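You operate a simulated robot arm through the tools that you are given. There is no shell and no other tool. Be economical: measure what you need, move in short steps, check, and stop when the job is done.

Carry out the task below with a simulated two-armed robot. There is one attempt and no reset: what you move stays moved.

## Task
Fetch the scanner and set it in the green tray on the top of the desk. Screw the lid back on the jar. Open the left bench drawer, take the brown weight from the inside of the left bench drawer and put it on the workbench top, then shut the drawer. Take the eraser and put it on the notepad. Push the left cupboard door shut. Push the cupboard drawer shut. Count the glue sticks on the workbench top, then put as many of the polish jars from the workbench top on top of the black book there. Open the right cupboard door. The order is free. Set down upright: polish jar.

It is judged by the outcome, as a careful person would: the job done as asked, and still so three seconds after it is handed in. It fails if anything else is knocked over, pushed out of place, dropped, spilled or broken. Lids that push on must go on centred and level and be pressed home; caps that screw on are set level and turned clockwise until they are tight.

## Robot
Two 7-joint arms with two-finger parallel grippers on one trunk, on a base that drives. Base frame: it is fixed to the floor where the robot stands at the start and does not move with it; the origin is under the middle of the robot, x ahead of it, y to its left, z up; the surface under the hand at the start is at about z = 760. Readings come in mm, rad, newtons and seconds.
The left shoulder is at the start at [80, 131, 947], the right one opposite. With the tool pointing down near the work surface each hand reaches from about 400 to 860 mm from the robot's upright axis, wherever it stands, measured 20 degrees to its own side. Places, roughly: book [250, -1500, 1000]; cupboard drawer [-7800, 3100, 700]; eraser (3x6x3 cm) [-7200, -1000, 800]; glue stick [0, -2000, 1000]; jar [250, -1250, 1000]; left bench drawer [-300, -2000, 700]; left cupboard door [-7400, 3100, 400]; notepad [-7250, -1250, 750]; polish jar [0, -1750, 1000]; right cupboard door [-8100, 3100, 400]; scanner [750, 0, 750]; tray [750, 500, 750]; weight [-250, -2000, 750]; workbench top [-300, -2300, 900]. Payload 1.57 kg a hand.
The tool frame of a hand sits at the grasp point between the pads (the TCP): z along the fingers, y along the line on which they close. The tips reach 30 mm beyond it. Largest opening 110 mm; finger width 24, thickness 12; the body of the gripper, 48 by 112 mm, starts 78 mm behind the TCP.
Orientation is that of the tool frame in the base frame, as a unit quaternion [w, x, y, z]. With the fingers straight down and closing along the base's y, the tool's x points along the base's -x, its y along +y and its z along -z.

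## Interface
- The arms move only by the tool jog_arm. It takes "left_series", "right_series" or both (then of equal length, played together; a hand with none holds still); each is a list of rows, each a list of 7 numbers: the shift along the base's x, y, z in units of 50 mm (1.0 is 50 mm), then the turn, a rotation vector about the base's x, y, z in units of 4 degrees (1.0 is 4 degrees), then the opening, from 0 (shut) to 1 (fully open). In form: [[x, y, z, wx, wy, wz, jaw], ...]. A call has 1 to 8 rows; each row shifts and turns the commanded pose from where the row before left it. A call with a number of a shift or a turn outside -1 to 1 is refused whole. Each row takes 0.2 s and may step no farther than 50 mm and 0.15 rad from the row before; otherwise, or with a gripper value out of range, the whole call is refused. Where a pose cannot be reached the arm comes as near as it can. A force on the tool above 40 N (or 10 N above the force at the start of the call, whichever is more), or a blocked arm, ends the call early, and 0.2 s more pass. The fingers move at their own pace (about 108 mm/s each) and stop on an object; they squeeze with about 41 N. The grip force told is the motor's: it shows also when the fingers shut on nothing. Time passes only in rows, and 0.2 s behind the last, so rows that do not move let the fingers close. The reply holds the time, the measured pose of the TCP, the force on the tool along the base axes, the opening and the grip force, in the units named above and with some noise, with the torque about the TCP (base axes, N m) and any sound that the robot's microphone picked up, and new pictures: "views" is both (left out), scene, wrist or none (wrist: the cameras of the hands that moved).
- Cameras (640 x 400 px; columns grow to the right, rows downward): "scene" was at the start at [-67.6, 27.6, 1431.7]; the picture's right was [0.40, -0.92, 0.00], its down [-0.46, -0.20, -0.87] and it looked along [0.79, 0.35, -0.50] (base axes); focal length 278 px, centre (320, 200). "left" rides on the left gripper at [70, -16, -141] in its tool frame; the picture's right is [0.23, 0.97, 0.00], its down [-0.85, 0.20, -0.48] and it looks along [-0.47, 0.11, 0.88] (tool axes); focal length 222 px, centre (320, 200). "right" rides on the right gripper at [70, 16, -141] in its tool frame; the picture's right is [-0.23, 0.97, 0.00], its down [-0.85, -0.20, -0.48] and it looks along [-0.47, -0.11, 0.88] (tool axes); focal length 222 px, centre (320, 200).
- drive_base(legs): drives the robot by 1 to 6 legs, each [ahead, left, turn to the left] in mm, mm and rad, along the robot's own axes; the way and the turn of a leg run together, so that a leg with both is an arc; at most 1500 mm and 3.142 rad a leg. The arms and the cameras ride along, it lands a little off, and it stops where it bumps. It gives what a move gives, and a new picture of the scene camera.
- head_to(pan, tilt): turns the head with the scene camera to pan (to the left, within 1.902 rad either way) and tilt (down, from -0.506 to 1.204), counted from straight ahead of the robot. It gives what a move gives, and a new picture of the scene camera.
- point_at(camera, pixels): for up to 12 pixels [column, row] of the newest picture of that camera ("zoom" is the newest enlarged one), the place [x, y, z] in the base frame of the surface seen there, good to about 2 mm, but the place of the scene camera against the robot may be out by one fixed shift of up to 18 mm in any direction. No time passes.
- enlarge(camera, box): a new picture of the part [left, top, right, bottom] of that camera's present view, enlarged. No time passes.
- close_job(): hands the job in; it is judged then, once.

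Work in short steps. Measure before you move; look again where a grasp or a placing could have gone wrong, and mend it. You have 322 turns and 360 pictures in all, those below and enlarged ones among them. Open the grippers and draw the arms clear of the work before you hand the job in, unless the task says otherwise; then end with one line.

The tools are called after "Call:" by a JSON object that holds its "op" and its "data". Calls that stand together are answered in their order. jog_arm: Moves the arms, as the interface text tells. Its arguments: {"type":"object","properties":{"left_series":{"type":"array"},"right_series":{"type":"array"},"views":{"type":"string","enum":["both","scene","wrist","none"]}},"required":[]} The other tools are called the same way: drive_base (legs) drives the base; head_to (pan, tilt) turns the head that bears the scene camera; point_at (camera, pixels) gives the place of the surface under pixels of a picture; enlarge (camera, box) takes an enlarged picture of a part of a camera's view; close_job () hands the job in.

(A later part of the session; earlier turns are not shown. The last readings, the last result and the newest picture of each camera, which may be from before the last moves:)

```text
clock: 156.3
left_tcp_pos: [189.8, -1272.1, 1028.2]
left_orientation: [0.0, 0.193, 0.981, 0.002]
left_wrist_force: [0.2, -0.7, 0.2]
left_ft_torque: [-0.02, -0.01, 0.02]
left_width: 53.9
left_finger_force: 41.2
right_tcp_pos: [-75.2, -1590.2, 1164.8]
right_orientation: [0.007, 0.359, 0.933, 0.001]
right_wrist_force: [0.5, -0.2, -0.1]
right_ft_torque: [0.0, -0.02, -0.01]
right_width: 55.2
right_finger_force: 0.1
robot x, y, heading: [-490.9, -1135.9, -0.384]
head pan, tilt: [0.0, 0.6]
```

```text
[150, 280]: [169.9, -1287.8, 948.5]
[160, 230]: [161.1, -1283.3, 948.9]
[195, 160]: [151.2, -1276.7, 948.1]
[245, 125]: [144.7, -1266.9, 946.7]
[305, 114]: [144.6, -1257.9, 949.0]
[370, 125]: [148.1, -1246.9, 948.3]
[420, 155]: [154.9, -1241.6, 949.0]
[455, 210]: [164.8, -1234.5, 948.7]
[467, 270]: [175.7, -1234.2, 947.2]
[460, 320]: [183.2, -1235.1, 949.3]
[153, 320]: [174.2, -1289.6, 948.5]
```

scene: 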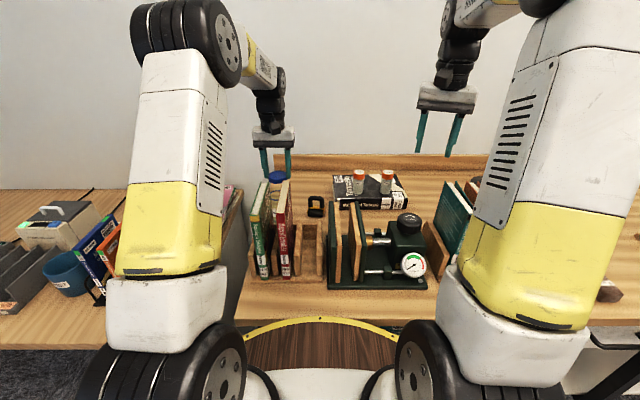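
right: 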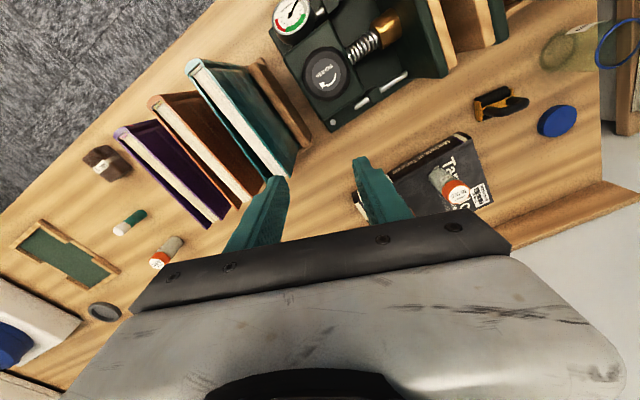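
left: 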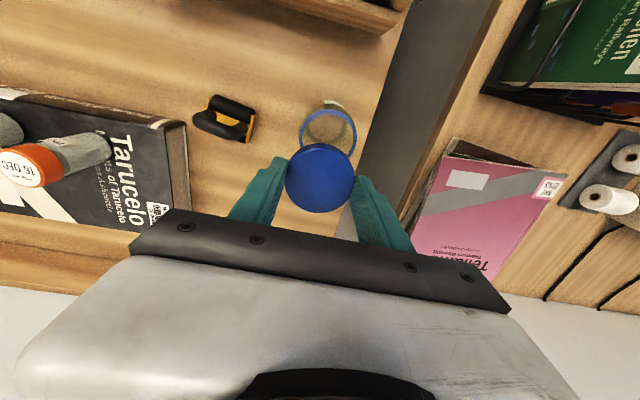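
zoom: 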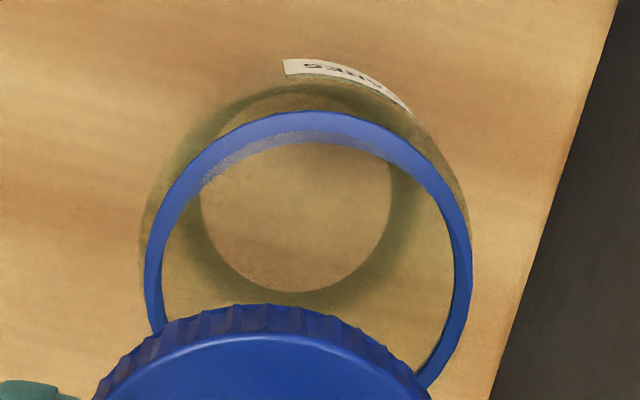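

Ring centre ≈ (173,−1262), top 949. I move the lid over it, and wind the wrist +60° (anticlockwise) in advance.

Call:
{"op": "jog_arm", "data": {"left_series": [[-0.17, 0.09, 0, 0, 0, 1, 0.3], [-0.17, 0.08, 0, 0, 0, 1, 0.3], [0, 0, 0, 0, 0, 1, 0.3], [0, 0, 0, 0, 0, 1, 0.3], [0, 0, 0, 0, 0, 1, 0.3], [0, 0, 0, 0, 0, 1, 0.3], [0, 0, 0, 0, 0, 1, 0.3], [0, 0, 0, 0, 0, 1, 0.3]], "views": "none"}}

Call:
{"op": "jog_arm", "data": {"left_series": [[0, 0, 0, 0, 0, 1, 0.3], [0, 0, 0, 0, 0, 1, 0.3], [0, 0, 0, 0, 0, 1, 0.3], [0, 0, 0, 0, 0, 1, 0.3], [0, 0, 0, 0, 0, 1, 0.3], [0, 0, 0, 0, 0, 1, 0.3], [0, 0, 0, 0, 0, 1, 0.3], [0, 0, 0, 0, 0, 0, 0.3]], "views": "both"}}

```text
clock: 158.2
left_tcp_pos: [172.7, -1265.3, 1025.0]
left_orientation: [-0.001, -0.086, 0.996, 0.001]
left_wrist_force: [-0.4, 0.1, -0.6]
left_ft_torque: [0.0, -0.02, 0.03]
left_width: 54.0
left_finger_force: 40.9
right_tcp_pos: [-76.2, -1589.7, 1165.7]
right_orientation: [0.007, 0.36, 0.933, 0.002]
right_wrist_force: [0.0, -0.3, 0.6]
right_ft_torque: [0.01, 0.0, -0.01]
right_width: 55.1
right_finger_force: 0.0
robot x, y, heading: [-488.6, -1130.8, -0.385]
head pan, tilt: [0.0, 0.6]
```

```text
clock: 159.9
left_tcp_pos: [172.8, -1263.2, 1025.5]
left_orientation: [-0.001, -0.325, 0.946, 0.001]
left_wrist_force: [-0.5, 0.0, 0.1]
left_ft_torque: [0.01, -0.01, 0.01]
left_width: 53.7
left_finger_force: 40.8
right_tcp_pos: [-76.8, -1589.2, 1163.9]
right_orientation: [0.007, 0.359, 0.933, 0.001]
right_wrist_force: [0.9, -0.1, 0.0]
right_ft_torque: [0.0, 0.0, -0.01]
right_width: 55.0
right_finger_force: 0.1
robot x, y, heading: [-492.4, -1135.0, -0.381]
head pan, tilt: [0.0, 0.6]
```

scene: 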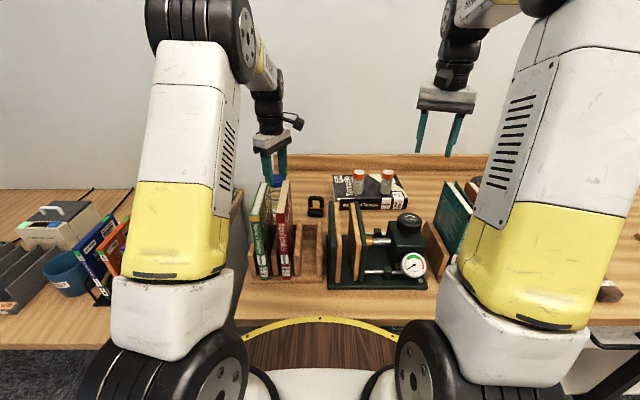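
left: 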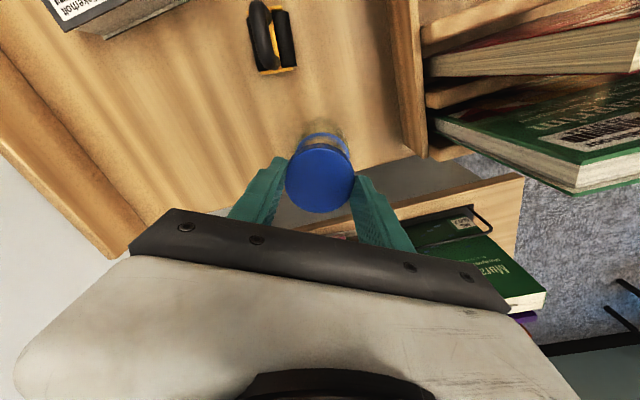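

Aligned over the ring. I descend to ~988, then feel for contact.

Call:
{"op": "jog_arm", "data": {"left_series": [[0, 0, -0.4, 0, 0, 0, 0.3], [0, 0, -0.34, 0, 0, 0, 0.3], [0, 0, 0, 0, 0, 0, 0.3]], "views": "both"}}

Call:
{"op": "enlarge", "data": {"camera": "scene", "box": [240, 120, 330, 220]}}

Call:
{"op": "enlarge", "data": {"camera": "left", "box": [260, 110, 380, 220]}}

```text
clock: 160.8
left_tcp_pos: [173.2, -1263.5, 993.3]
left_orientation: [0.002, -0.325, 0.946, -0.001]
left_wrist_force: [-1.9, 3.2, 37.4]
left_ft_torque: [0.9, 0.46, 0.04]
left_width: 53.7
left_finger_force: 41.2
right_tcp_pos: [-77.1, -1588.5, 1164.9]
right_orientation: [0.007, 0.359, 0.933, 0.001]
right_wrist_force: [-0.2, -0.2, 0.0]
right_ft_torque: [-0.03, -0.01, 0.01]
right_width: 54.9
right_finger_force: 0.0
robot x, y, heading: [-491.3, -1133.6, -0.383]
head pan, tilt: [0.0, 0.6]
```

scene: 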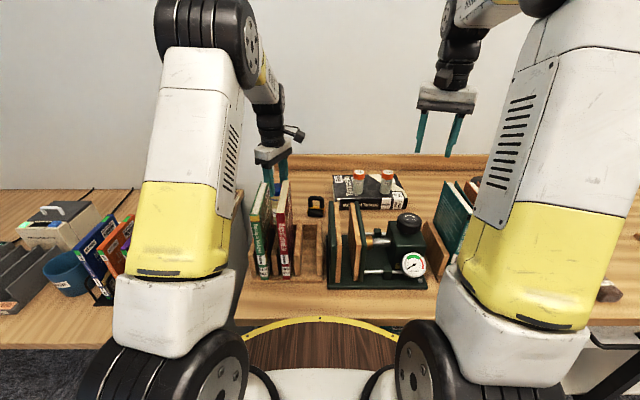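
left: 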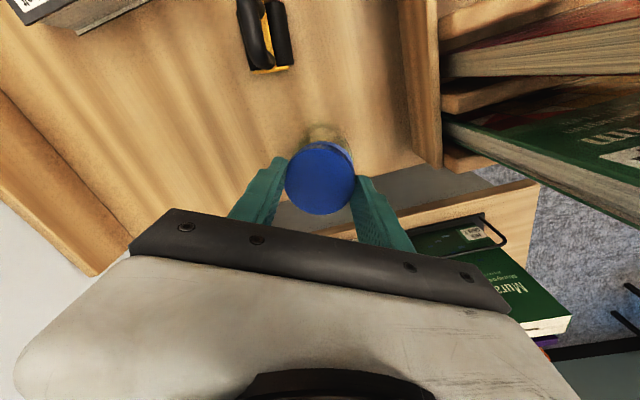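

```text
4.00 times, centred on (285, 170) of scene
```

zoom: 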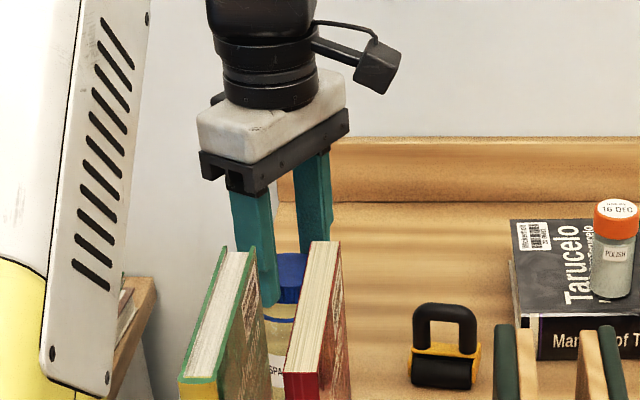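

```text
3.64 times, centred on (320, 165) of left
```

zoom: 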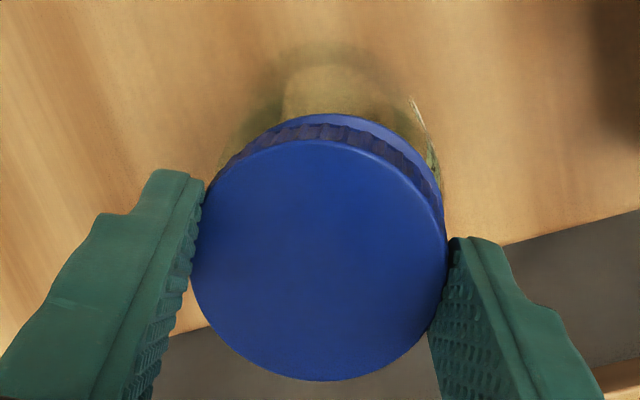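

The lid touches at TCP 993 — the clear glass neck stands ~10 mm above the blue ring. I ease the pressure slightly and begin turning clockwise.

Call:
{"op": "jog_arm", "data": {"left_series": [[0, 0, 0.04, 0, 0, 0, 0.3], [0, 0, 0, 0, 0, -1, 0.3], [0, 0, 0, 0, 0, -1, 0.3], [0, 0, 0, 0, 0, -1, 0.3], [0, 0, 0, 0, 0, -1, 0.3], [0, 0, 0, 0, 0, -1, 0.3], [0, 0, 0, 0, 0, -1, 0.3], [0, 0, 0, 0, 0, -1, 0.3]], "views": "wrist"}}

```text
clock: 162.6
left_tcp_pos: [173.5, -1262.9, 992.5]
left_orientation: [0.001, -0.085, 0.996, 0.0]
left_wrist_force: [-2.6, 9.7, 41.8]
left_ft_torque: [1.41, 0.05, 0.29]
left_width: 53.3
left_finger_force: 40.8
right_tcp_pos: [-77.3, -1588.6, 1164.5]
right_orientation: [0.007, 0.359, 0.933, 0.001]
right_wrist_force: [-0.3, 0.9, -0.5]
right_ft_torque: [0.01, 0.0, -0.05]
right_width: 55.1
right_finger_force: 0.1
robot x, y, heading: [-493.0, -1130.0, -0.385]
head pan, tilt: [0.0, 0.6]
```

left: 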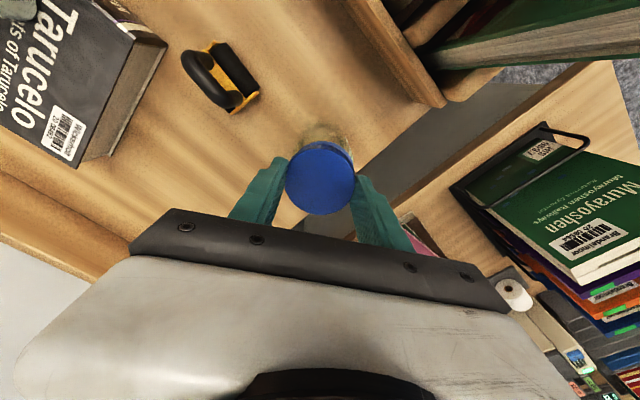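

The torque (contact on the +y edge) shows the lid is off-centre toward −y. I lift 45 mm and re-measure the jar.

Call:
{"op": "jog_arm", "data": {"left_series": [[0, 0, 0.3, 0, 0, 0, 0.3], [0, 0, 0.8, 0, 0, -1, 0.3], [0.5, -0.3, 0.4, 0, 0, -1, 0.3], [0.5, -0.3, 0, 0, 0, -1, 0.3], [0, 0, 0, 0, 0, -1, 0.3], [0, 0, 0, 0, 0, 0, 0.3]], "views": "wrist"}}

Call:
{"op": "enlarge", "data": {"camera": "left", "box": [270, 60, 400, 160]}}

```text
clock: 163.9
left_tcp_pos: [223.6, -1293.7, 1066.9]
left_orientation: [-0.001, 0.055, 0.999, 0.0]
left_wrist_force: [0.2, -0.7, 0.1]
left_ft_torque: [0.0, -0.04, -0.02]
left_width: 53.8
left_finger_force: 41.2
right_tcp_pos: [-76.5, -1590.4, 1164.3]
right_orientation: [0.006, 0.358, 0.934, 0.002]
right_wrist_force: [0.7, 0.1, 0.5]
right_ft_torque: [-0.02, 0.0, 0.0]
right_width: 54.9
right_finger_force: 0.1
robot x, y, heading: [-491.4, -1128.9, -0.386]
head pan, tilt: [0.0, 0.6]
```

left: 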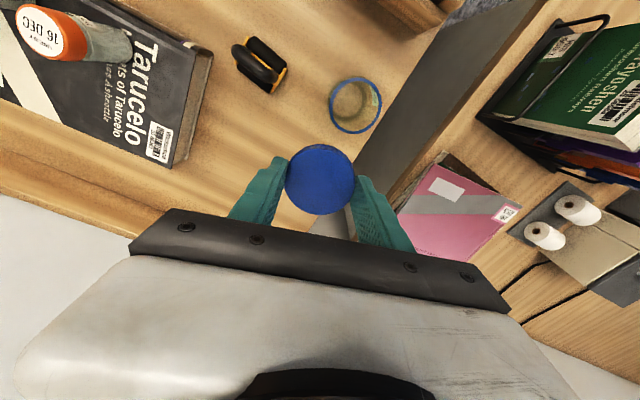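

```text
4.00 times, centred on (335, 110) of left
```

zoom: 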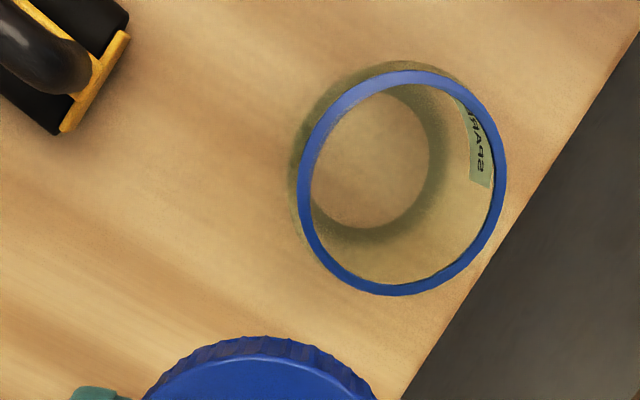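

The ring is fully visible. I measure it afresh.

Call:
{"op": "point_at", "data": {"camera": "zoom", "pixels": [[302, 200], [500, 170], [405, 75], [405, 292], [320, 130], [480, 240], [330, 260], [470, 105], [260, 345], [150, 395], [370, 395]]}}

```text
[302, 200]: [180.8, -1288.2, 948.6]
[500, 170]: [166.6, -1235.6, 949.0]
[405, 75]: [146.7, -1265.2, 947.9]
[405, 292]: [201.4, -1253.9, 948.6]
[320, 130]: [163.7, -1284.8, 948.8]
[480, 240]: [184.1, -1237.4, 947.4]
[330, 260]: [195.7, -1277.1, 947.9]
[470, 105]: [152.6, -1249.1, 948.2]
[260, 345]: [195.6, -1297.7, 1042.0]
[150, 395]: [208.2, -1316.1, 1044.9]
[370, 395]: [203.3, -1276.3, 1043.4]
```

Ring centre is (174,−1261), z 948.5. Contact rotated with the tool, so a finger may have touched something; I measure the green and red book rear tops.

Call:
{"op": "enlarge", "data": {"camera": "scene", "box": [240, 120, 330, 220]}}

Call:
{"op": "point_at", "data": {"camera": "scene", "pixels": [[266, 184], [260, 215], [287, 182], [280, 215], [300, 225], [263, 200], [284, 200]]}}

Call:
{"op": "enlarge", "data": {"camera": "left", "box": [270, 120, 370, 230]}}

```text
4.00 times, centred on (285, 170) of scene
```

zoom: 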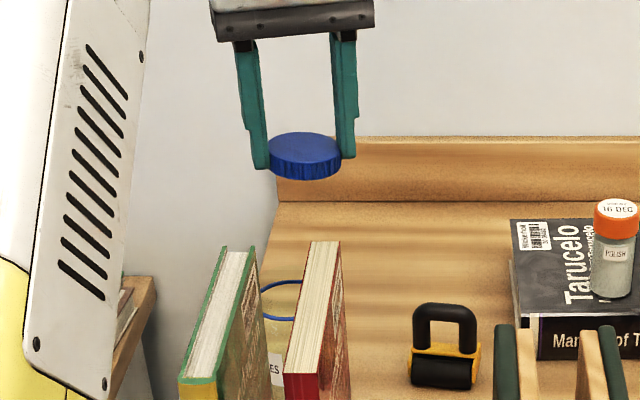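

```text
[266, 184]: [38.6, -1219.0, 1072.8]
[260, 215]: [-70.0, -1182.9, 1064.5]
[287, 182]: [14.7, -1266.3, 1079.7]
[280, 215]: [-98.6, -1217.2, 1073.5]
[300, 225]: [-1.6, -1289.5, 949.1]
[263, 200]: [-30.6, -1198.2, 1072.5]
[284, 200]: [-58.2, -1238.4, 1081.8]
```

```text
3.64 times, centred on (320, 175) of left
```

zoom: 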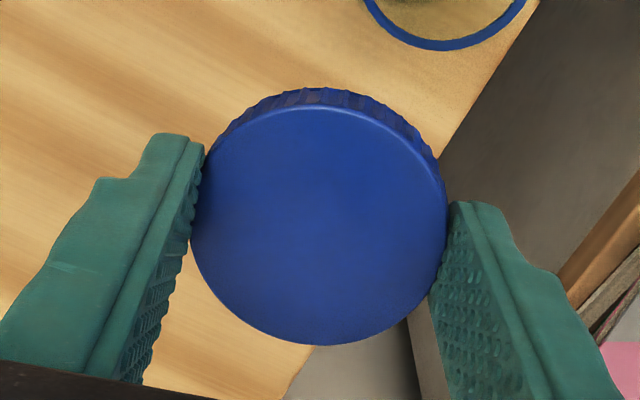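

No book contact; so the lid touches the clear neck, and the jar turned along with it (label moved 28°). I'll hold the jar with the right hand: tilted 40° from vertical, coming from the right. First turn the right hand's yaw +110°, while the left hand waits higher.

Call:
{"op": "jog_arm", "data": {"right_series": [[0, 0, 0, 0, 0, 1, 1], [0, 0, 0, 0, 0, 1, 1], [0, 0, 0, 0, 0, 1, 1], [0, 0, 0, 0, 0, 1, 1], [0, 0, 0, 0, 0, 1, 1], [0, 0, 0, 0, 0, 1, 1], [0, 0, 0, 0, 0, 1, 1], [0, 0, 0, 0, 0, 1, 1]], "left_series": [[0.3, 0.5, 0.5, 0, 0, 0, 0.3], [0.3, 0.5, 0.5, 0, 0, 0, 0.3], [0.2, 0.5, 0.5, 0, 0, 0, 0.3], [0, 0.5, 0, 0, 0, 0, 0.3], [0, 0.5, 0, 0, 0, 0, 0.3], [0, 0, 0, 0, 0, 0, 0.3], [0, 0, 0, 0, 0, 0, 0.3], [0, 0, 0, 0, 0, 0, 0.3]], "views": "none"}}

Call:
{"op": "jog_arm", "data": {"right_series": [[0, 0, 0, 0, 0, 1, 1], [0, 0, 0, 0, 0, 1, 1], [0, 0, 0, 0, 0, 1, 1], [0, 0, 0, 0, 0, 1, 1], [0, 0, 0, 0, 0, 1, 1], [0, 0, 0, 0, 0, 1, 1], [0, 0, 0, 0, 0, 1, 1], [0, 0, 0, 0, 0, 1, 1]], "views": "none"}}

Call:
{"op": "jog_arm", "data": {"right_series": [[0, 0, 0, 0, 0, 1, 1], [0, 0, 0, 0, 0, 1, 1], [0, 0, 0, 0, 0, 1, 1], [0, 0, 0, 0, 0, 1, 1], [0, 0, 0, 0, 0, 1, 1], [0, 0, 0, 0, 0, 1, 1], [0, 0, 0, 0, 0, 1, 1], [0, 0, 0, 0, 0, 1, 1]], "views": "none"}}

Call:
{"op": "jog_arm", "data": {"right_series": [[0, 0, 0, 0, 0, 1, 1], [0, 0, 0, 0, 0, 1, 1], [0, 0, 0, 0, 0, 1, 1], [0, 0, 0, 0, 0, 0.5, 1], [0, 0, 0, 0, 0, 0, 1]], "views": "both"}}

```text
clock: 165.8
left_tcp_pos: [262.9, -1169.8, 1140.8]
left_orientation: [0.0, 0.054, 0.999, 0.001]
left_wrist_force: [0.0, 0.0, -0.8]
left_ft_torque: [0.0, -0.02, -0.01]
left_width: 53.8
left_finger_force: 41.2
right_tcp_pos: [-76.1, -1588.9, 1164.4]
right_orientation: [0.005, 0.086, 0.996, 0.004]
right_wrist_force: [0.2, -0.3, -0.2]
right_ft_torque: [-0.02, 0.02, -0.01]
right_width: 109.9
right_finger_force: 0.1
robot x, y, heading: [-493.3, -1130.1, -0.389]
head pan, tilt: [0.0, 0.6]
```

```text
clock: 167.6
left_tcp_pos: [263.6, -1169.8, 1140.5]
left_orientation: [-0.001, 0.054, 0.999, 0.001]
left_wrist_force: [-0.4, 0.5, -0.4]
left_ft_torque: [-0.01, 0.02, -0.01]
left_width: 53.8
left_finger_force: 41.1
right_tcp_pos: [-76.3, -1588.6, 1163.8]
right_orientation: [0.005, -0.191, 0.982, 0.004]
right_wrist_force: [-1.1, 0.3, 0.0]
right_ft_torque: [0.0, -0.03, 0.0]
right_width: 109.8
right_finger_force: 0.0
robot x, y, heading: [-491.2, -1135.3, -0.384]
head pan, tilt: [0.0, 0.6]
```

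```text
clock: 169.3
left_tcp_pos: [263.3, -1170.3, 1140.6]
left_orientation: [-0.002, 0.054, 0.999, 0.001]
left_wrist_force: [-0.1, -0.5, -0.1]
left_ft_torque: [-0.03, -0.02, 0.01]
left_width: 53.8
left_finger_force: 40.9
right_tcp_pos: [-76.5, -1588.3, 1164.5]
right_orientation: [0.003, -0.454, 0.891, 0.005]
right_wrist_force: [1.2, 0.3, -0.2]
right_ft_torque: [0.02, 0.03, 0.0]
right_width: 110.0
right_finger_force: 0.0
robot x, y, heading: [-488.3, -1132.8, -0.386]
head pan, tilt: [0.0, 0.6]
```

```text
clock: 170.6
left_tcp_pos: [263.0, -1170.0, 1141.7]
left_orientation: [-0.001, 0.054, 0.999, 0.001]
left_wrist_force: [0.2, 0.3, 1.1]
left_ft_torque: [0.0, 0.0, -0.01]
left_width: 53.9
left_finger_force: 41.3
right_tcp_pos: [-76.3, -1589.4, 1163.2]
right_orientation: [0.003, -0.56, 0.829, 0.006]
right_wrist_force: [0.4, 0.1, -0.6]
right_ft_torque: [0.0, -0.01, 0.0]
right_width: 109.6
right_finger_force: 0.0
robot x, y, heading: [-492.1, -1130.9, -0.388]
head pan, tilt: [0.0, 0.6]
```

scene: 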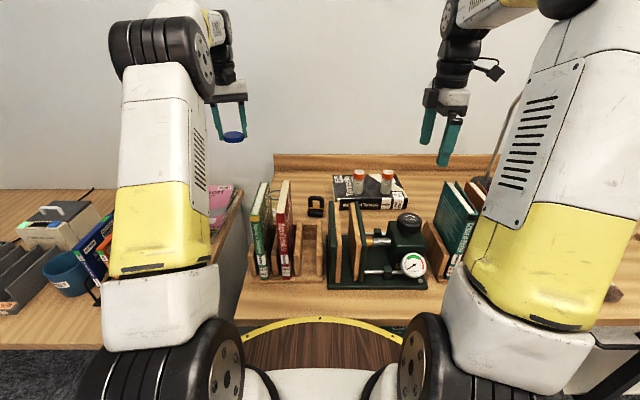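
right: 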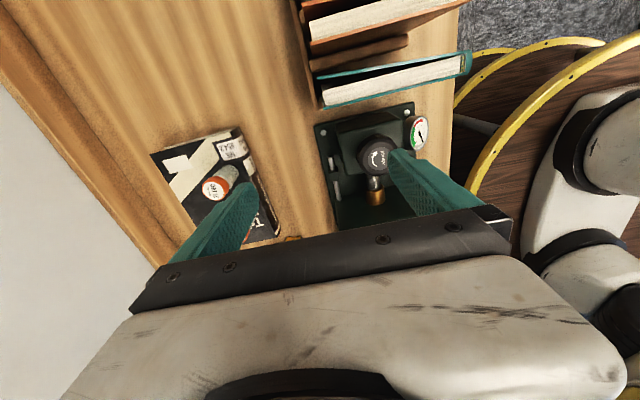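

Yaw is right (closing along ∓f). Now tilt 40° about the forward axis while moving left toward (100,−1430,1150).

Call:
{"op": "jog_arm", "data": {"right_series": [[0.3, 0.3, 0, 0.922, -0.386, 0, 1], [0.3, 0.3, 0, 0.922, -0.386, 0, 1], [0.3, 0.3, 0, 0.922, -0.386, 0, 1], [0.3, 0.3, 0, 0.922, -0.386, 0, 1], [0.3, 0.3, 0, 0.922, -0.386, 0, 1]], "views": "none"}}

Call:
{"op": "jog_arm", "data": {"right_series": [[0.3, 0.3, 0, 0.922, -0.386, 0, 1], [0.3, 0.3, 0, 0.922, -0.386, 0, 1], [0.3, 0.3, 0, 0.922, -0.386, 0, 1], [0.3, 0.3, 0, 0.922, -0.386, 0, 1], [0.3, 0.3, 0, 0.922, -0.386, 0, 1], [0, 0, 0, 0, 0, 0, 1]], "views": "both"}}

```text
clock: 171.8
left_tcp_pos: [263.4, -1171.0, 1139.9]
left_orientation: [-0.001, 0.054, 0.999, 0.001]
left_wrist_force: [-0.1, -0.1, -0.8]
left_ft_torque: [0.03, -0.03, -0.03]
left_width: 53.9
left_finger_force: 41.0
right_tcp_pos: [-1.2, -1513.8, 1164.0]
right_orientation: [0.149, -0.55, 0.815, 0.102]
right_wrist_force: [0.0, -0.1, 0.7]
right_ft_torque: [-0.02, -0.02, 0.03]
right_width: 110.1
right_finger_force: 0.0
robot x, y, heading: [-489.5, -1129.2, -0.387]
head pan, tilt: [0.0, 0.6]
```

```text
clock: 173.2
left_tcp_pos: [262.2, -1170.7, 1140.5]
left_orientation: [-0.001, 0.054, 0.999, 0.0]
left_wrist_force: [-0.1, -0.9, 0.6]
left_ft_torque: [0.01, -0.02, 0.02]
left_width: 53.9
left_finger_force: 40.7
right_tcp_pos: [74.8, -1439.9, 1163.2]
right_orientation: [0.289, -0.525, 0.777, 0.194]
right_wrist_force: [0.2, 0.6, 0.6]
right_ft_torque: [0.01, 0.01, -0.01]
right_width: 110.0
right_finger_force: 0.0
robot x, y, heading: [-493.1, -1133.7, -0.388]
head pan, tilt: [0.0, 0.6]
```

scene: 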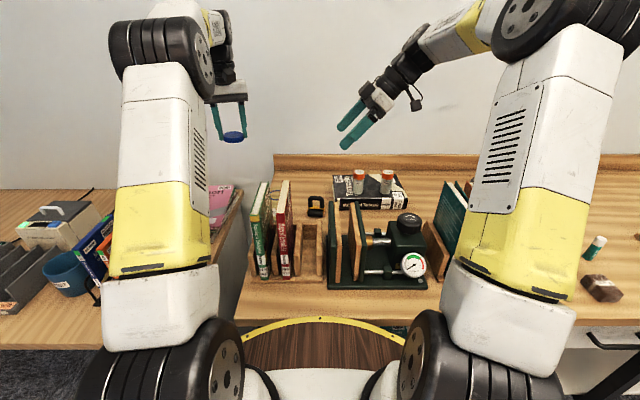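
right: 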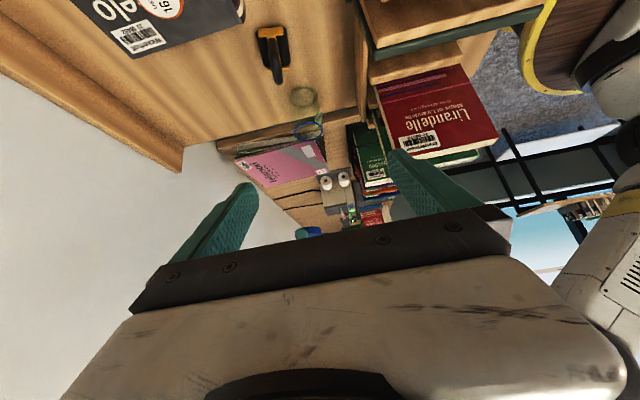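

Good posture. I measure the jar from this camera.

Call:
{"op": "enlarge", "data": {"camera": "right", "box": [240, 60, 370, 160]}}

Call:
{"op": "point_at", "data": {"camera": "right", "pixels": [[305, 97], [293, 97], [316, 97], [300, 110], [315, 120], [294, 128], [323, 130], [273, 35], [278, 70]]}}

```text
4.00 times, centred on (305, 110) of right
```

zoom: 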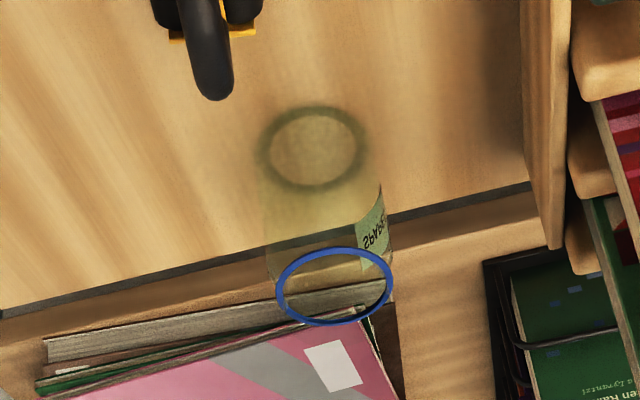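

```text
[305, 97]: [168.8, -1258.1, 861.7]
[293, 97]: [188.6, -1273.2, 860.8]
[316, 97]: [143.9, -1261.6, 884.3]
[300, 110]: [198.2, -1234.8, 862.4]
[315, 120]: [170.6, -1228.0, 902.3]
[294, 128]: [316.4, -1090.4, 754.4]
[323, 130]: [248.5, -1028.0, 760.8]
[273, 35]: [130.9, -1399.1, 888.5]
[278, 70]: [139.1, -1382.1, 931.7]
```

I bring the right hand to the pre-approach point up-right of the jar (142,−1333,996).

Call:
{"op": "jog_arm", "data": {"right_series": [[0.27, 0.425, -0.67, 0, 0, 0, 1], [0.27, 0.425, -0.67, 0, 0, 0, 1], [0.27, 0.425, -0.67, 0, 0, 0, 1], [0.27, 0.425, -0.67, 0, 0, 0, 1], [0.26, 0.425, -0.67, 0, 0, 0, 1], [0, 0, 0, 0, 0, 0, 1]], "views": "both"}}

```text
clock: 174.6
left_tcp_pos: [263.5, -1170.0, 1140.8]
left_orientation: [0.0, 0.053, 0.999, 0.001]
left_wrist_force: [-0.4, 0.2, 0.3]
left_ft_torque: [0.02, 0.02, -0.02]
left_width: 53.9
left_finger_force: 41.2
right_tcp_pos: [142.0, -1332.6, 997.8]
right_orientation: [0.288, -0.525, 0.777, 0.193]
right_wrist_force: [-0.3, -0.4, -0.2]
right_ft_torque: [0.01, 0.0, 0.01]
right_width: 110.1
right_finger_force: 0.0
robot x, y, heading: [-494.1, -1133.5, -0.386]
head pan, tilt: [0.0, 0.6]
```

scene: 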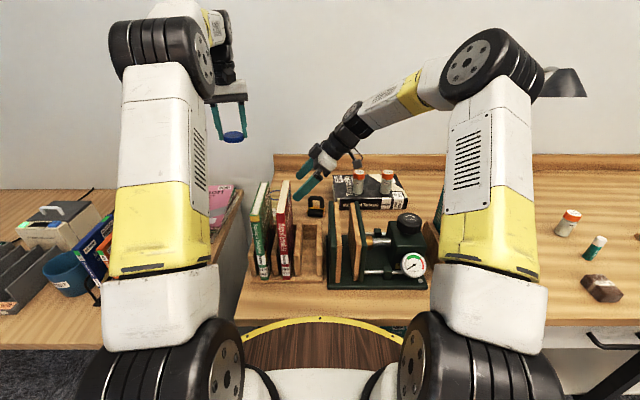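
right: 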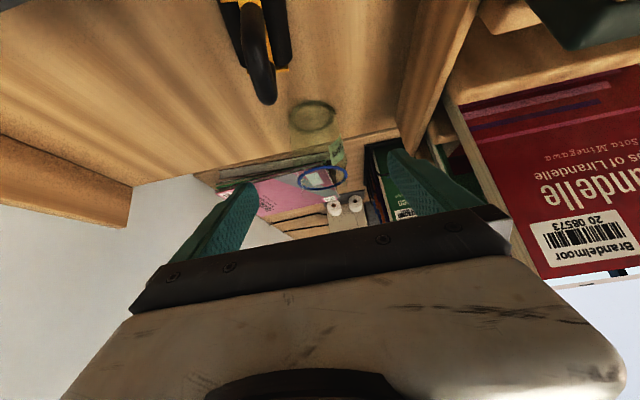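

The jar's ring lies midway between the fingers. I advance 125 mm along the fingers' axis.

Call:
{"op": "jog_arm", "data": {"right_series": [[0.2, 0.5, -0.63, 0, 0, 0, 1], [0.2, 0.5, -0.63, 0, 0, 0, 1], [0.2, 0.5, -0.63, 0, 0, 0, 1], [0, 0, 0, 0, 0, 0, 1]], "views": "both"}}

Call:
{"op": "enlarge", "data": {"camera": "scene", "box": [240, 140, 400, 250]}}

```text
clock: 175.6
left_tcp_pos: [263.6, -1170.0, 1140.8]
left_orientation: [-0.001, 0.054, 0.999, 0.001]
left_wrist_force: [-0.6, 0.5, 0.4]
left_ft_torque: [0.0, -0.02, 0.01]
left_width: 53.7
left_finger_force: 41.1
right_tcp_pos: [172.8, -1257.0, 901.8]
right_orientation: [0.288, -0.525, 0.777, 0.194]
right_wrist_force: [0.0, -0.4, -0.2]
right_ft_torque: [0.0, -0.03, 0.01]
right_width: 110.0
right_finger_force: 0.1
robot x, y, heading: [-492.9, -1128.2, -0.381]
head pan, tilt: [0.0, 0.6]
```

scene: 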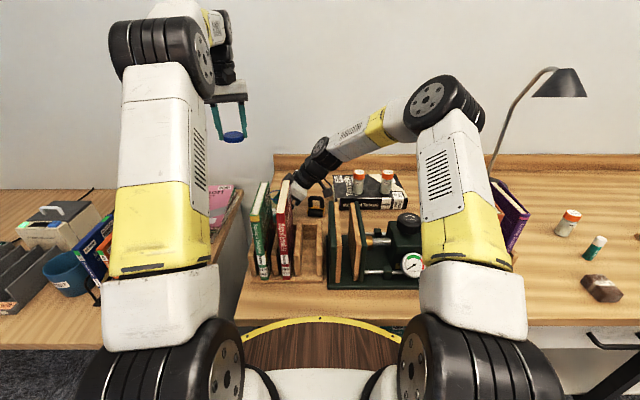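
right: 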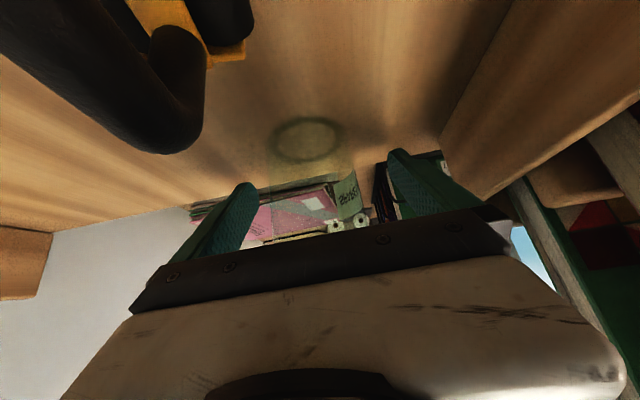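

```text
3.64 times, centred on (320, 195) of scene
```

zoom: 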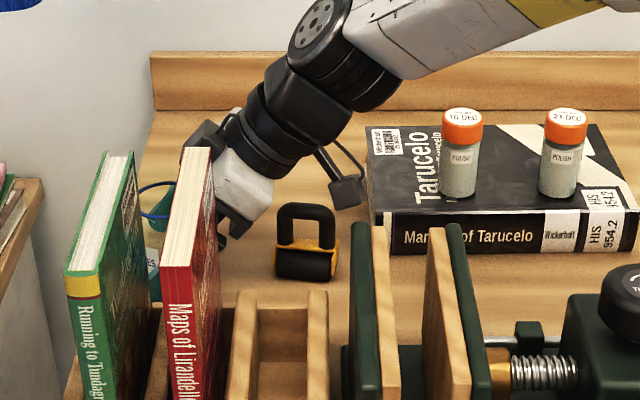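

Position fine, clear of the yellow tool and jars. Close on the jar.

Call:
{"op": "jog_arm", "data": {"right_series": [[0, 0, 0, 0, 0, 0, 0.3], [0, 0, 0, 0, 0, 0, 0.3], [0, 0, 0, 0, 0, 0, 0.3], [0, 0, 0, 0, 0, 0, 0.3]], "views": "wrist"}}

```text
clock: 176.6
left_tcp_pos: [262.3, -1171.7, 1140.2]
left_orientation: [-0.001, 0.054, 0.999, 0.001]
left_wrist_force: [0.2, 0.0, -1.2]
left_ft_torque: [-0.02, -0.02, 0.03]
left_width: 53.5
left_finger_force: 40.9
right_tcp_pos: [172.1, -1255.9, 902.1]
right_orientation: [0.288, -0.525, 0.777, 0.194]
right_wrist_force: [0.5, 1.0, 0.7]
right_ft_torque: [0.06, 0.06, 0.0]
right_width: 60.6
right_finger_force: 41.1
robot x, y, heading: [-494.9, -1131.7, -0.382]
head pan, tilt: [0.0, 0.6]
```

right: 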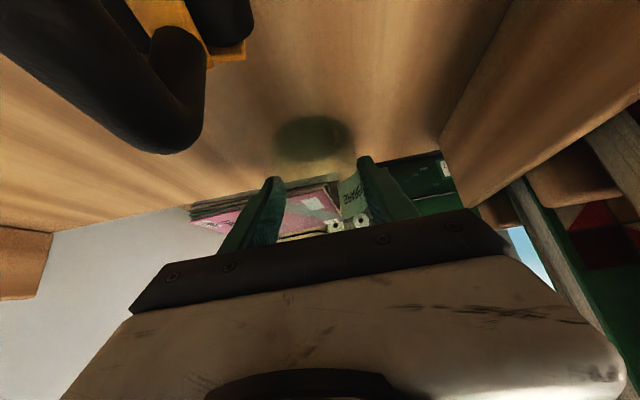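

Jar held (60.6 mm body). Now the left hand returns to view the ring from (235,−1270,1085).

Call:
{"op": "jog_arm", "data": {"left_series": [[-0.15, -0.5, -0.3, 0, 0, 0, 0.3], [-0.15, -0.5, -0.3, 0, 0, 0, 0.3], [-0.15, -0.5, -0.3, 0, 0, 0, 0.3], [-0.1, -0.5, -0.2, 0, 0, 0, 0.3], [0, 0, 0, 0, 0, 0, 0.3]], "views": "wrist"}}

Call:
{"op": "enlarge", "data": {"camera": "left", "box": [260, 80, 390, 180]}}

```text
clock: 177.8
left_tcp_pos: [235.4, -1270.2, 1085.9]
left_orientation: [-0.001, 0.055, 0.999, 0.0]
left_wrist_force: [-0.1, 0.4, 0.0]
left_ft_torque: [0.01, -0.01, 0.0]
left_width: 54.0
left_finger_force: 41.5
right_tcp_pos: [171.3, -1258.0, 902.7]
right_orientation: [0.289, -0.524, 0.777, 0.193]
right_wrist_force: [-1.9, 0.3, 3.0]
right_ft_torque: [0.02, 0.08, -0.01]
right_width: 60.6
right_finger_force: 40.9
robot x, y, heading: [-490.9, -1136.7, -0.379]
head pan, tilt: [0.0, 0.6]
```

left: 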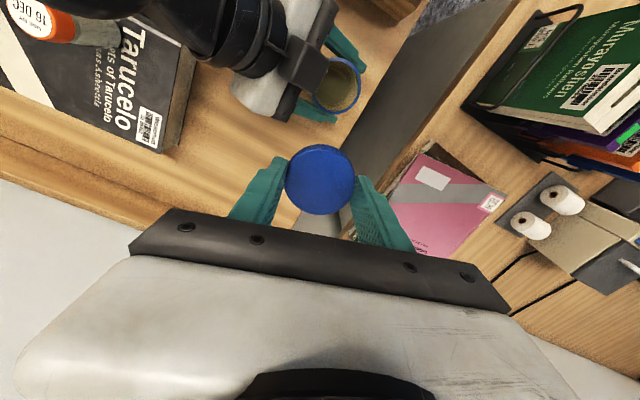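

```text
4.00 times, centred on (325, 130) of left
```

zoom: 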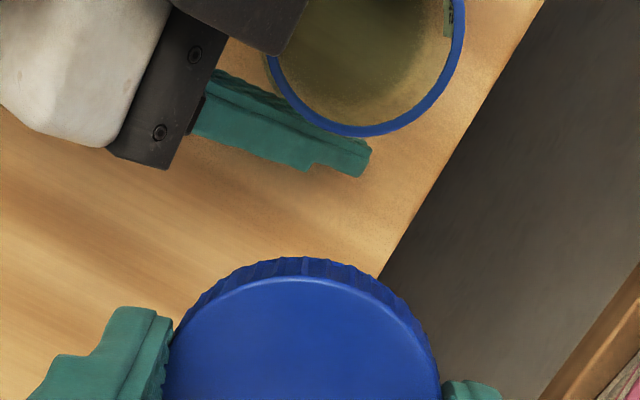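

Part of the ring is visible; I measure points on it (back arc and right side), and its front from another zoom.

Call:
{"op": "enlarge", "data": {"camera": "left", "box": [290, 45, 380, 125]}}

```text
5.00 times, centred on (335, 85) of left
```

zoom: 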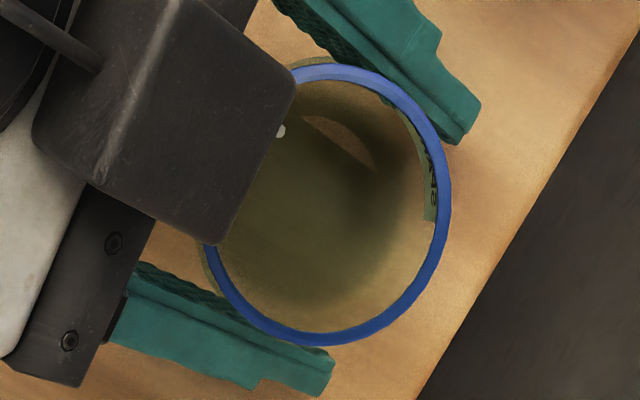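

A black box on the right hand seems near the jar mouth; I measure it and the ring.

Call:
{"op": "point_at", "data": {"camera": "zoom", "pixels": [[290, 90], [230, 210], [170, 100], [100, 150], [445, 200], [210, 265], [300, 338], [400, 310], [320, 72], [420, 110], [120, 240], [30, 60]]}}

```text
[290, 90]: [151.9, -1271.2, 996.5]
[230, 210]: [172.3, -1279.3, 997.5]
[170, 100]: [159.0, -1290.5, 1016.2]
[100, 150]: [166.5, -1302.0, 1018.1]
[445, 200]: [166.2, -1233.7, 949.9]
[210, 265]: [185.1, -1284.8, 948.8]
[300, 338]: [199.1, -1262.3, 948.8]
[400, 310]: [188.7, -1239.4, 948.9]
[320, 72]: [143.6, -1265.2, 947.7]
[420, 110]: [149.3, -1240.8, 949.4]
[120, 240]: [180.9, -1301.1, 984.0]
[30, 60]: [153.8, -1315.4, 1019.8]
```

The black box (z 980–1018) overhangs the mouth, so the right hand can't hold here. Better: hold the jar with the left hand from the open left side and screw with the right. I check heights of things left of the bench.

Call:
{"op": "point_at", "data": {"camera": "left", "pixels": [[440, 200], [400, 240], [560, 60], [480, 110], [620, 120], [530, 225], [560, 200], [425, 175], [400, 110], [440, 60], [365, 160]]}}

```text
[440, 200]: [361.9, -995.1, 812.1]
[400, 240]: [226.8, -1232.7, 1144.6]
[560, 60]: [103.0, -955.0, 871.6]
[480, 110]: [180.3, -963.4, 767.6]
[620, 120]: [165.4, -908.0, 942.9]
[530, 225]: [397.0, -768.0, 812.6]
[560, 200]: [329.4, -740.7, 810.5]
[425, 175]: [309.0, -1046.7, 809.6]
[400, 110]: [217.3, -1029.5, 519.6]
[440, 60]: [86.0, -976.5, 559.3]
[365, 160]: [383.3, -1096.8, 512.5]
```

Feasible. First the right hand releases the jar and withdraws along its axis, then up.

Call:
{"op": "jog_arm", "data": {"right_series": [[0, 0, 0, 0, 0, 0, 1], [0, 0, 0, 0, 0, 0, 1], [-0.2, -0.5, 0.63, 0, 0, 0, 1], [-0.2, -0.5, 0.63, 0, 0, 0, 1], [-0.2, -0.5, 0.63, 0, 0, 0, 1], [-0.3, -0.4, 0.7, 0, 0, 0, 1], [-0.3, -0.4, 0.7, 0, 0, 0, 1], [-0.3, -0.4, 0.3, 0, 0, 0, 1]], "views": "none"}}

Call:
{"op": "jog_arm", "data": {"left_series": [[0.4, -0.53, -0.3, 0, 0, 0, 0.3], [0.41, -0.53, -0.3, 0, 0, 0, 0.3], [0, 0, -0.8, 0, 0, 0, 0.3], [0, 0, -0.8, 0, 0, 0, 0.3], [0, 0, -0.8, 0, 0, 0, 0.3], [0, 0, -0.5, 0, 0, 0, 0.3], [0, 0, 0, 0, 0, 0, 0.3]], "right_series": [[-0.3, -0.4, 0, -0.922, 0.386, 0, 1], [-0.3, -0.4, 0, -0.922, 0.386, 0, 1], [0, 0, 0, -0.922, 0.386, 0, 1], [0, 0, 0, -0.922, 0.386, 0, 1], [0, 0, 0, -0.922, 0.386, 0, 1], [0, 0, 0, -0.922, 0.386, 0, 1], [0, 0, 0, 0, 0, 0, 1]], "views": "both"}}

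```text
clock: 179.6
left_tcp_pos: [236.8, -1269.9, 1086.9]
left_orientation: [-0.001, 0.054, 0.999, 0.002]
left_wrist_force: [1.2, 0.6, -1.2]
left_ft_torque: [-0.01, 0.0, -0.02]
left_width: 54.1
left_finger_force: 41.0
right_tcp_pos: [95.2, -1394.7, 1082.3]
right_orientation: [0.288, -0.525, 0.777, 0.194]
right_wrist_force: [0.2, -0.3, -0.1]
right_ft_torque: [-0.01, 0.0, -0.01]
right_width: 110.1
right_finger_force: 0.1
robot x, y, heading: [-493.2, -1131.1, -0.386]
head pan, tilt: [0.0, 0.6]
```

```text
clock: 181.2
left_tcp_pos: [275.5, -1321.2, 909.7]
left_orientation: [-0.001, 0.054, 0.999, 0.001]
left_wrist_force: [0.1, 0.1, 0.0]
left_ft_torque: [0.03, 0.01, 0.01]
left_width: 53.8
left_finger_force: 41.3
right_tcp_pos: [66.1, -1433.7, 1082.1]
right_orientation: [0.118, -0.553, 0.821, 0.081]
right_wrist_force: [-0.6, 0.1, 0.1]
right_ft_torque: [-0.01, 0.0, 0.02]
right_width: 110.2
right_finger_force: 0.1
robot x, y, heading: [-497.0, -1131.6, -0.386]
head pan, tilt: [0.0, 0.6]
```

scene: 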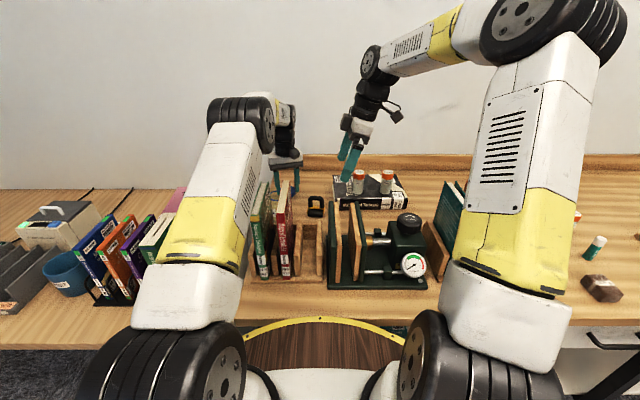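
right: 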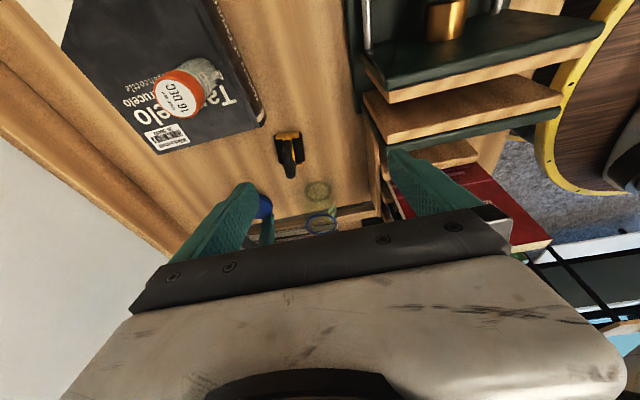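
left: 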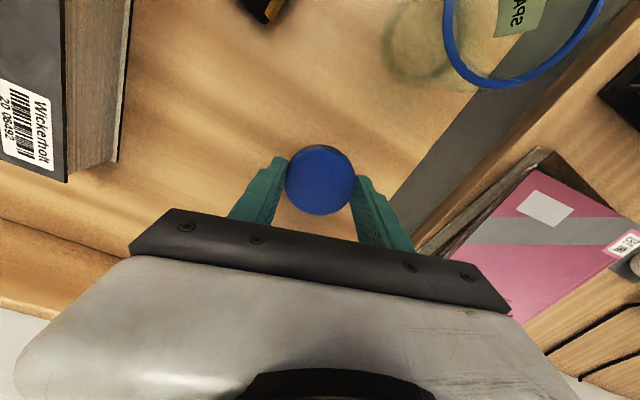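

Lower the lid the last ~11 mm and release it.

Call:
{"op": "jog_arm", "data": {"left_series": [[0, 0, -0.16, 0, 0, 0, 0.3], [0, 0, -0.06, 0, 0, 0, 0.3], [0, 0, 0, 0, 0, 0, 0.3]], "views": "none"}}

```text
clock: 181.9
left_tcp_pos: [276.9, -1321.3, 899.6]
left_orientation: [-0.001, 0.055, 0.998, 0.001]
left_wrist_force: [0.0, 0.6, 0.2]
left_ft_torque: [0.04, 0.02, -0.03]
left_width: 54.0
left_finger_force: 40.6
right_tcp_pos: [65.0, -1433.0, 1081.4]
right_orientation: [0.118, -0.554, 0.82, 0.083]
right_wrist_force: [-0.1, -0.1, -0.4]
right_ft_torque: [-0.01, 0.0, -0.05]
right_width: 109.8
right_finger_force: 0.0
robot x, y, heading: [-493.5, -1133.5, -0.389]
head pan, tilt: [0.0, 0.6]
```

Call:
{"op": "jog_arm", "data": {"left_series": [[0, 0, -0.04, 0, 0, 0, 0.3], [0, 0, -0.03, 0, 0, 0, 0.3], [0, 0, -0.02, 0, 0, 0, 0.3], [0, 0, 0, 0, 0, 0, 0.3]], "views": "none"}}

```text
clock: 182.9
left_tcp_pos: [276.8, -1322.9, 893.3]
left_orientation: [-0.001, 0.055, 0.999, 0.002]
left_wrist_force: [0.3, 0.3, -1.0]
left_ft_torque: [-0.02, 0.0, -0.02]
left_width: 53.7
left_finger_force: 41.1
right_tcp_pos: [65.3, -1432.6, 1082.7]
right_orientation: [0.119, -0.554, 0.82, 0.083]
right_wrist_force: [-0.6, -0.2, 0.3]
right_ft_torque: [0.01, 0.01, -0.01]
right_width: 109.9
right_finger_force: 0.0
robot x, y, heading: [-493.1, -1132.5, -0.384]
head pan, tilt: [0.0, 0.6]
```

No contact yet although tips are ~2 mm above the bench; the lid sat higher in the grip. I release it here.

Call:
{"op": "jog_arm", "data": {"left_series": [[0, 0, 0, 0, 0, 0, 0.6], [0, 0, 0, 0, 0, 0, 0.8], [0, 0, 0.5, 0, 0, 0, 0.8], [0, 0, 0.9, 0, 0, 0, 0.8], [0, 0, 0, 0, 0, 0, 0.8]], "views": "wrist"}}

Call:
{"op": "point_at", "data": {"camera": "left", "pixels": [[315, 150], [295, 150], [335, 150], [315, 130], [315, 165]]}}

```text
clock: 184.2
left_tcp_pos: [276.3, -1322.5, 965.5]
left_orientation: [-0.001, 0.054, 0.999, 0.001]
left_wrist_force: [-0.1, -0.1, -1.0]
left_ft_torque: [-0.02, 0.01, 0.0]
left_width: 87.9
left_finger_force: 0.0
right_tcp_pos: [66.4, -1432.5, 1081.6]
right_orientation: [0.119, -0.553, 0.82, 0.082]
right_wrist_force: [0.3, -0.4, -0.2]
right_ft_torque: [-0.05, 0.02, 0.0]
right_width: 110.2
right_finger_force: 0.0
robot x, y, heading: [-492.7, -1132.2, -0.386]
head pan, tilt: [0.0, 0.6]
```

left: 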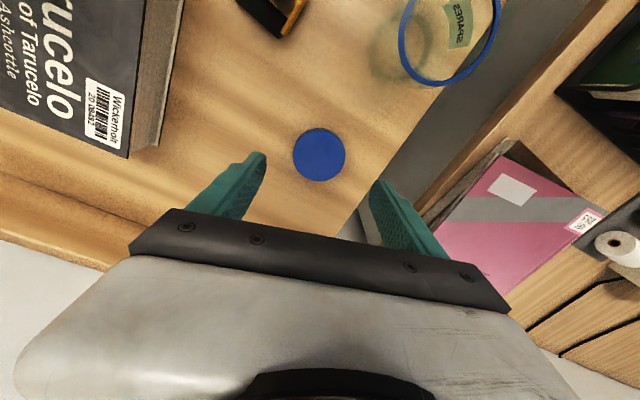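

```text
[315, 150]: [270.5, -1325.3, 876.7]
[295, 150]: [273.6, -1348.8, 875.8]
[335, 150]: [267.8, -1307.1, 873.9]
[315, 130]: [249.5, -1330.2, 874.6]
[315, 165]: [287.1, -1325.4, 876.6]
```

Lid rests on the bench again. I raise the left hand and move it left, then drive the robot left 100 mm.

Call:
{"op": "jog_arm", "data": {"left_series": [[0, 0, 0.9, 0, 0, 0, 0.8], [0, 0.2, 0.9, 0, 0, 0, 0.8], [-0.3, 0.6, 0.6, 0, 0, 1, 0.8], [-0.3, 0.8, 0.3, 0, 0, 1, 0.8], [-0.3, 0.8, 0, 0, 0, 1, 0.8], [-0.3, 0.8, 0, 0, 0, 1, 0.8], [-0.3, 0.8, 0, 0, 0, 1, 0.8], [-0.3, 0.8, 0, 0, 0, 1, 1]], "right_series": [[0, 0, 0.3, -0.922, 0.386, 0, 1], [0, 0, 0.3, -0.922, 0.386, 0, 1], [0, 0, 0.3, -0.922, 0.386, 0, 1], [0, 0, 0.3, -0.922, 0.386, 0, 1], [0, 0, 0, 0, 0, 0, 1], [0, 0, 0, 0, 0, 0, 1], [0, 0, 0, 0, 0, 0, 1], [0, 0, 0, 0, 0, 0, 1]], "views": "none"}}

Call:
{"op": "drive_base", "data": {"legs": [[0, 100, 0]]}}

```text
clock: 185.9
left_tcp_pos: [185.5, -1082.7, 1100.0]
left_orientation: [-0.001, -0.154, 0.988, 0.0]
left_wrist_force: [-0.2, -0.9, -0.5]
left_ft_torque: [0.03, 0.02, -0.04]
left_width: 110.1
left_finger_force: 0.0
right_tcp_pos: [66.9, -1433.6, 1141.7]
right_orientation: [0.002, -0.559, 0.829, 0.006]
right_wrist_force: [0.2, 0.3, 0.3]
right_ft_torque: [0.03, 0.0, -0.03]
right_width: 109.7
right_finger_force: 0.1
robot x, y, heading: [-491.7, -1134.9, -0.381]
head pan, tilt: [0.0, 0.6]
```

```text
clock: 187.1
left_tcp_pos: [225.1, -987.1, 1100.7]
left_orientation: [-0.001, -0.155, 0.988, 0.001]
left_wrist_force: [-0.6, 0.1, 0.0]
left_ft_torque: [0.0, 0.01, 0.03]
left_width: 109.7
left_finger_force: 0.1
right_tcp_pos: [104.5, -1339.5, 1140.7]
right_orientation: [0.002, -0.559, 0.829, 0.006]
right_wrist_force: [0.3, 0.0, 0.3]
right_ft_torque: [-0.02, -0.03, 0.0]
right_width: 110.1
right_finger_force: 0.0
robot x, y, heading: [-454.4, -1038.7, -0.385]
head pan, tilt: [0.0, 0.6]
```

scene: 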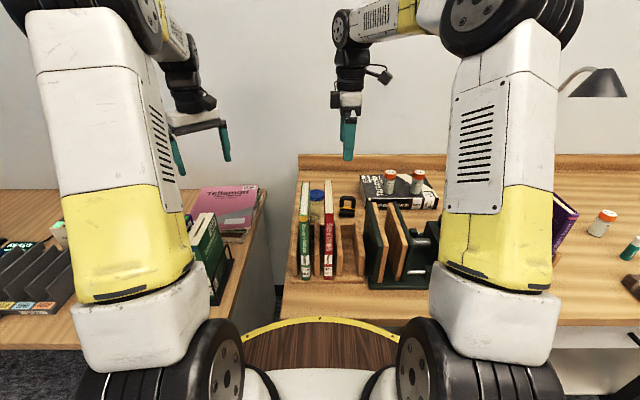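

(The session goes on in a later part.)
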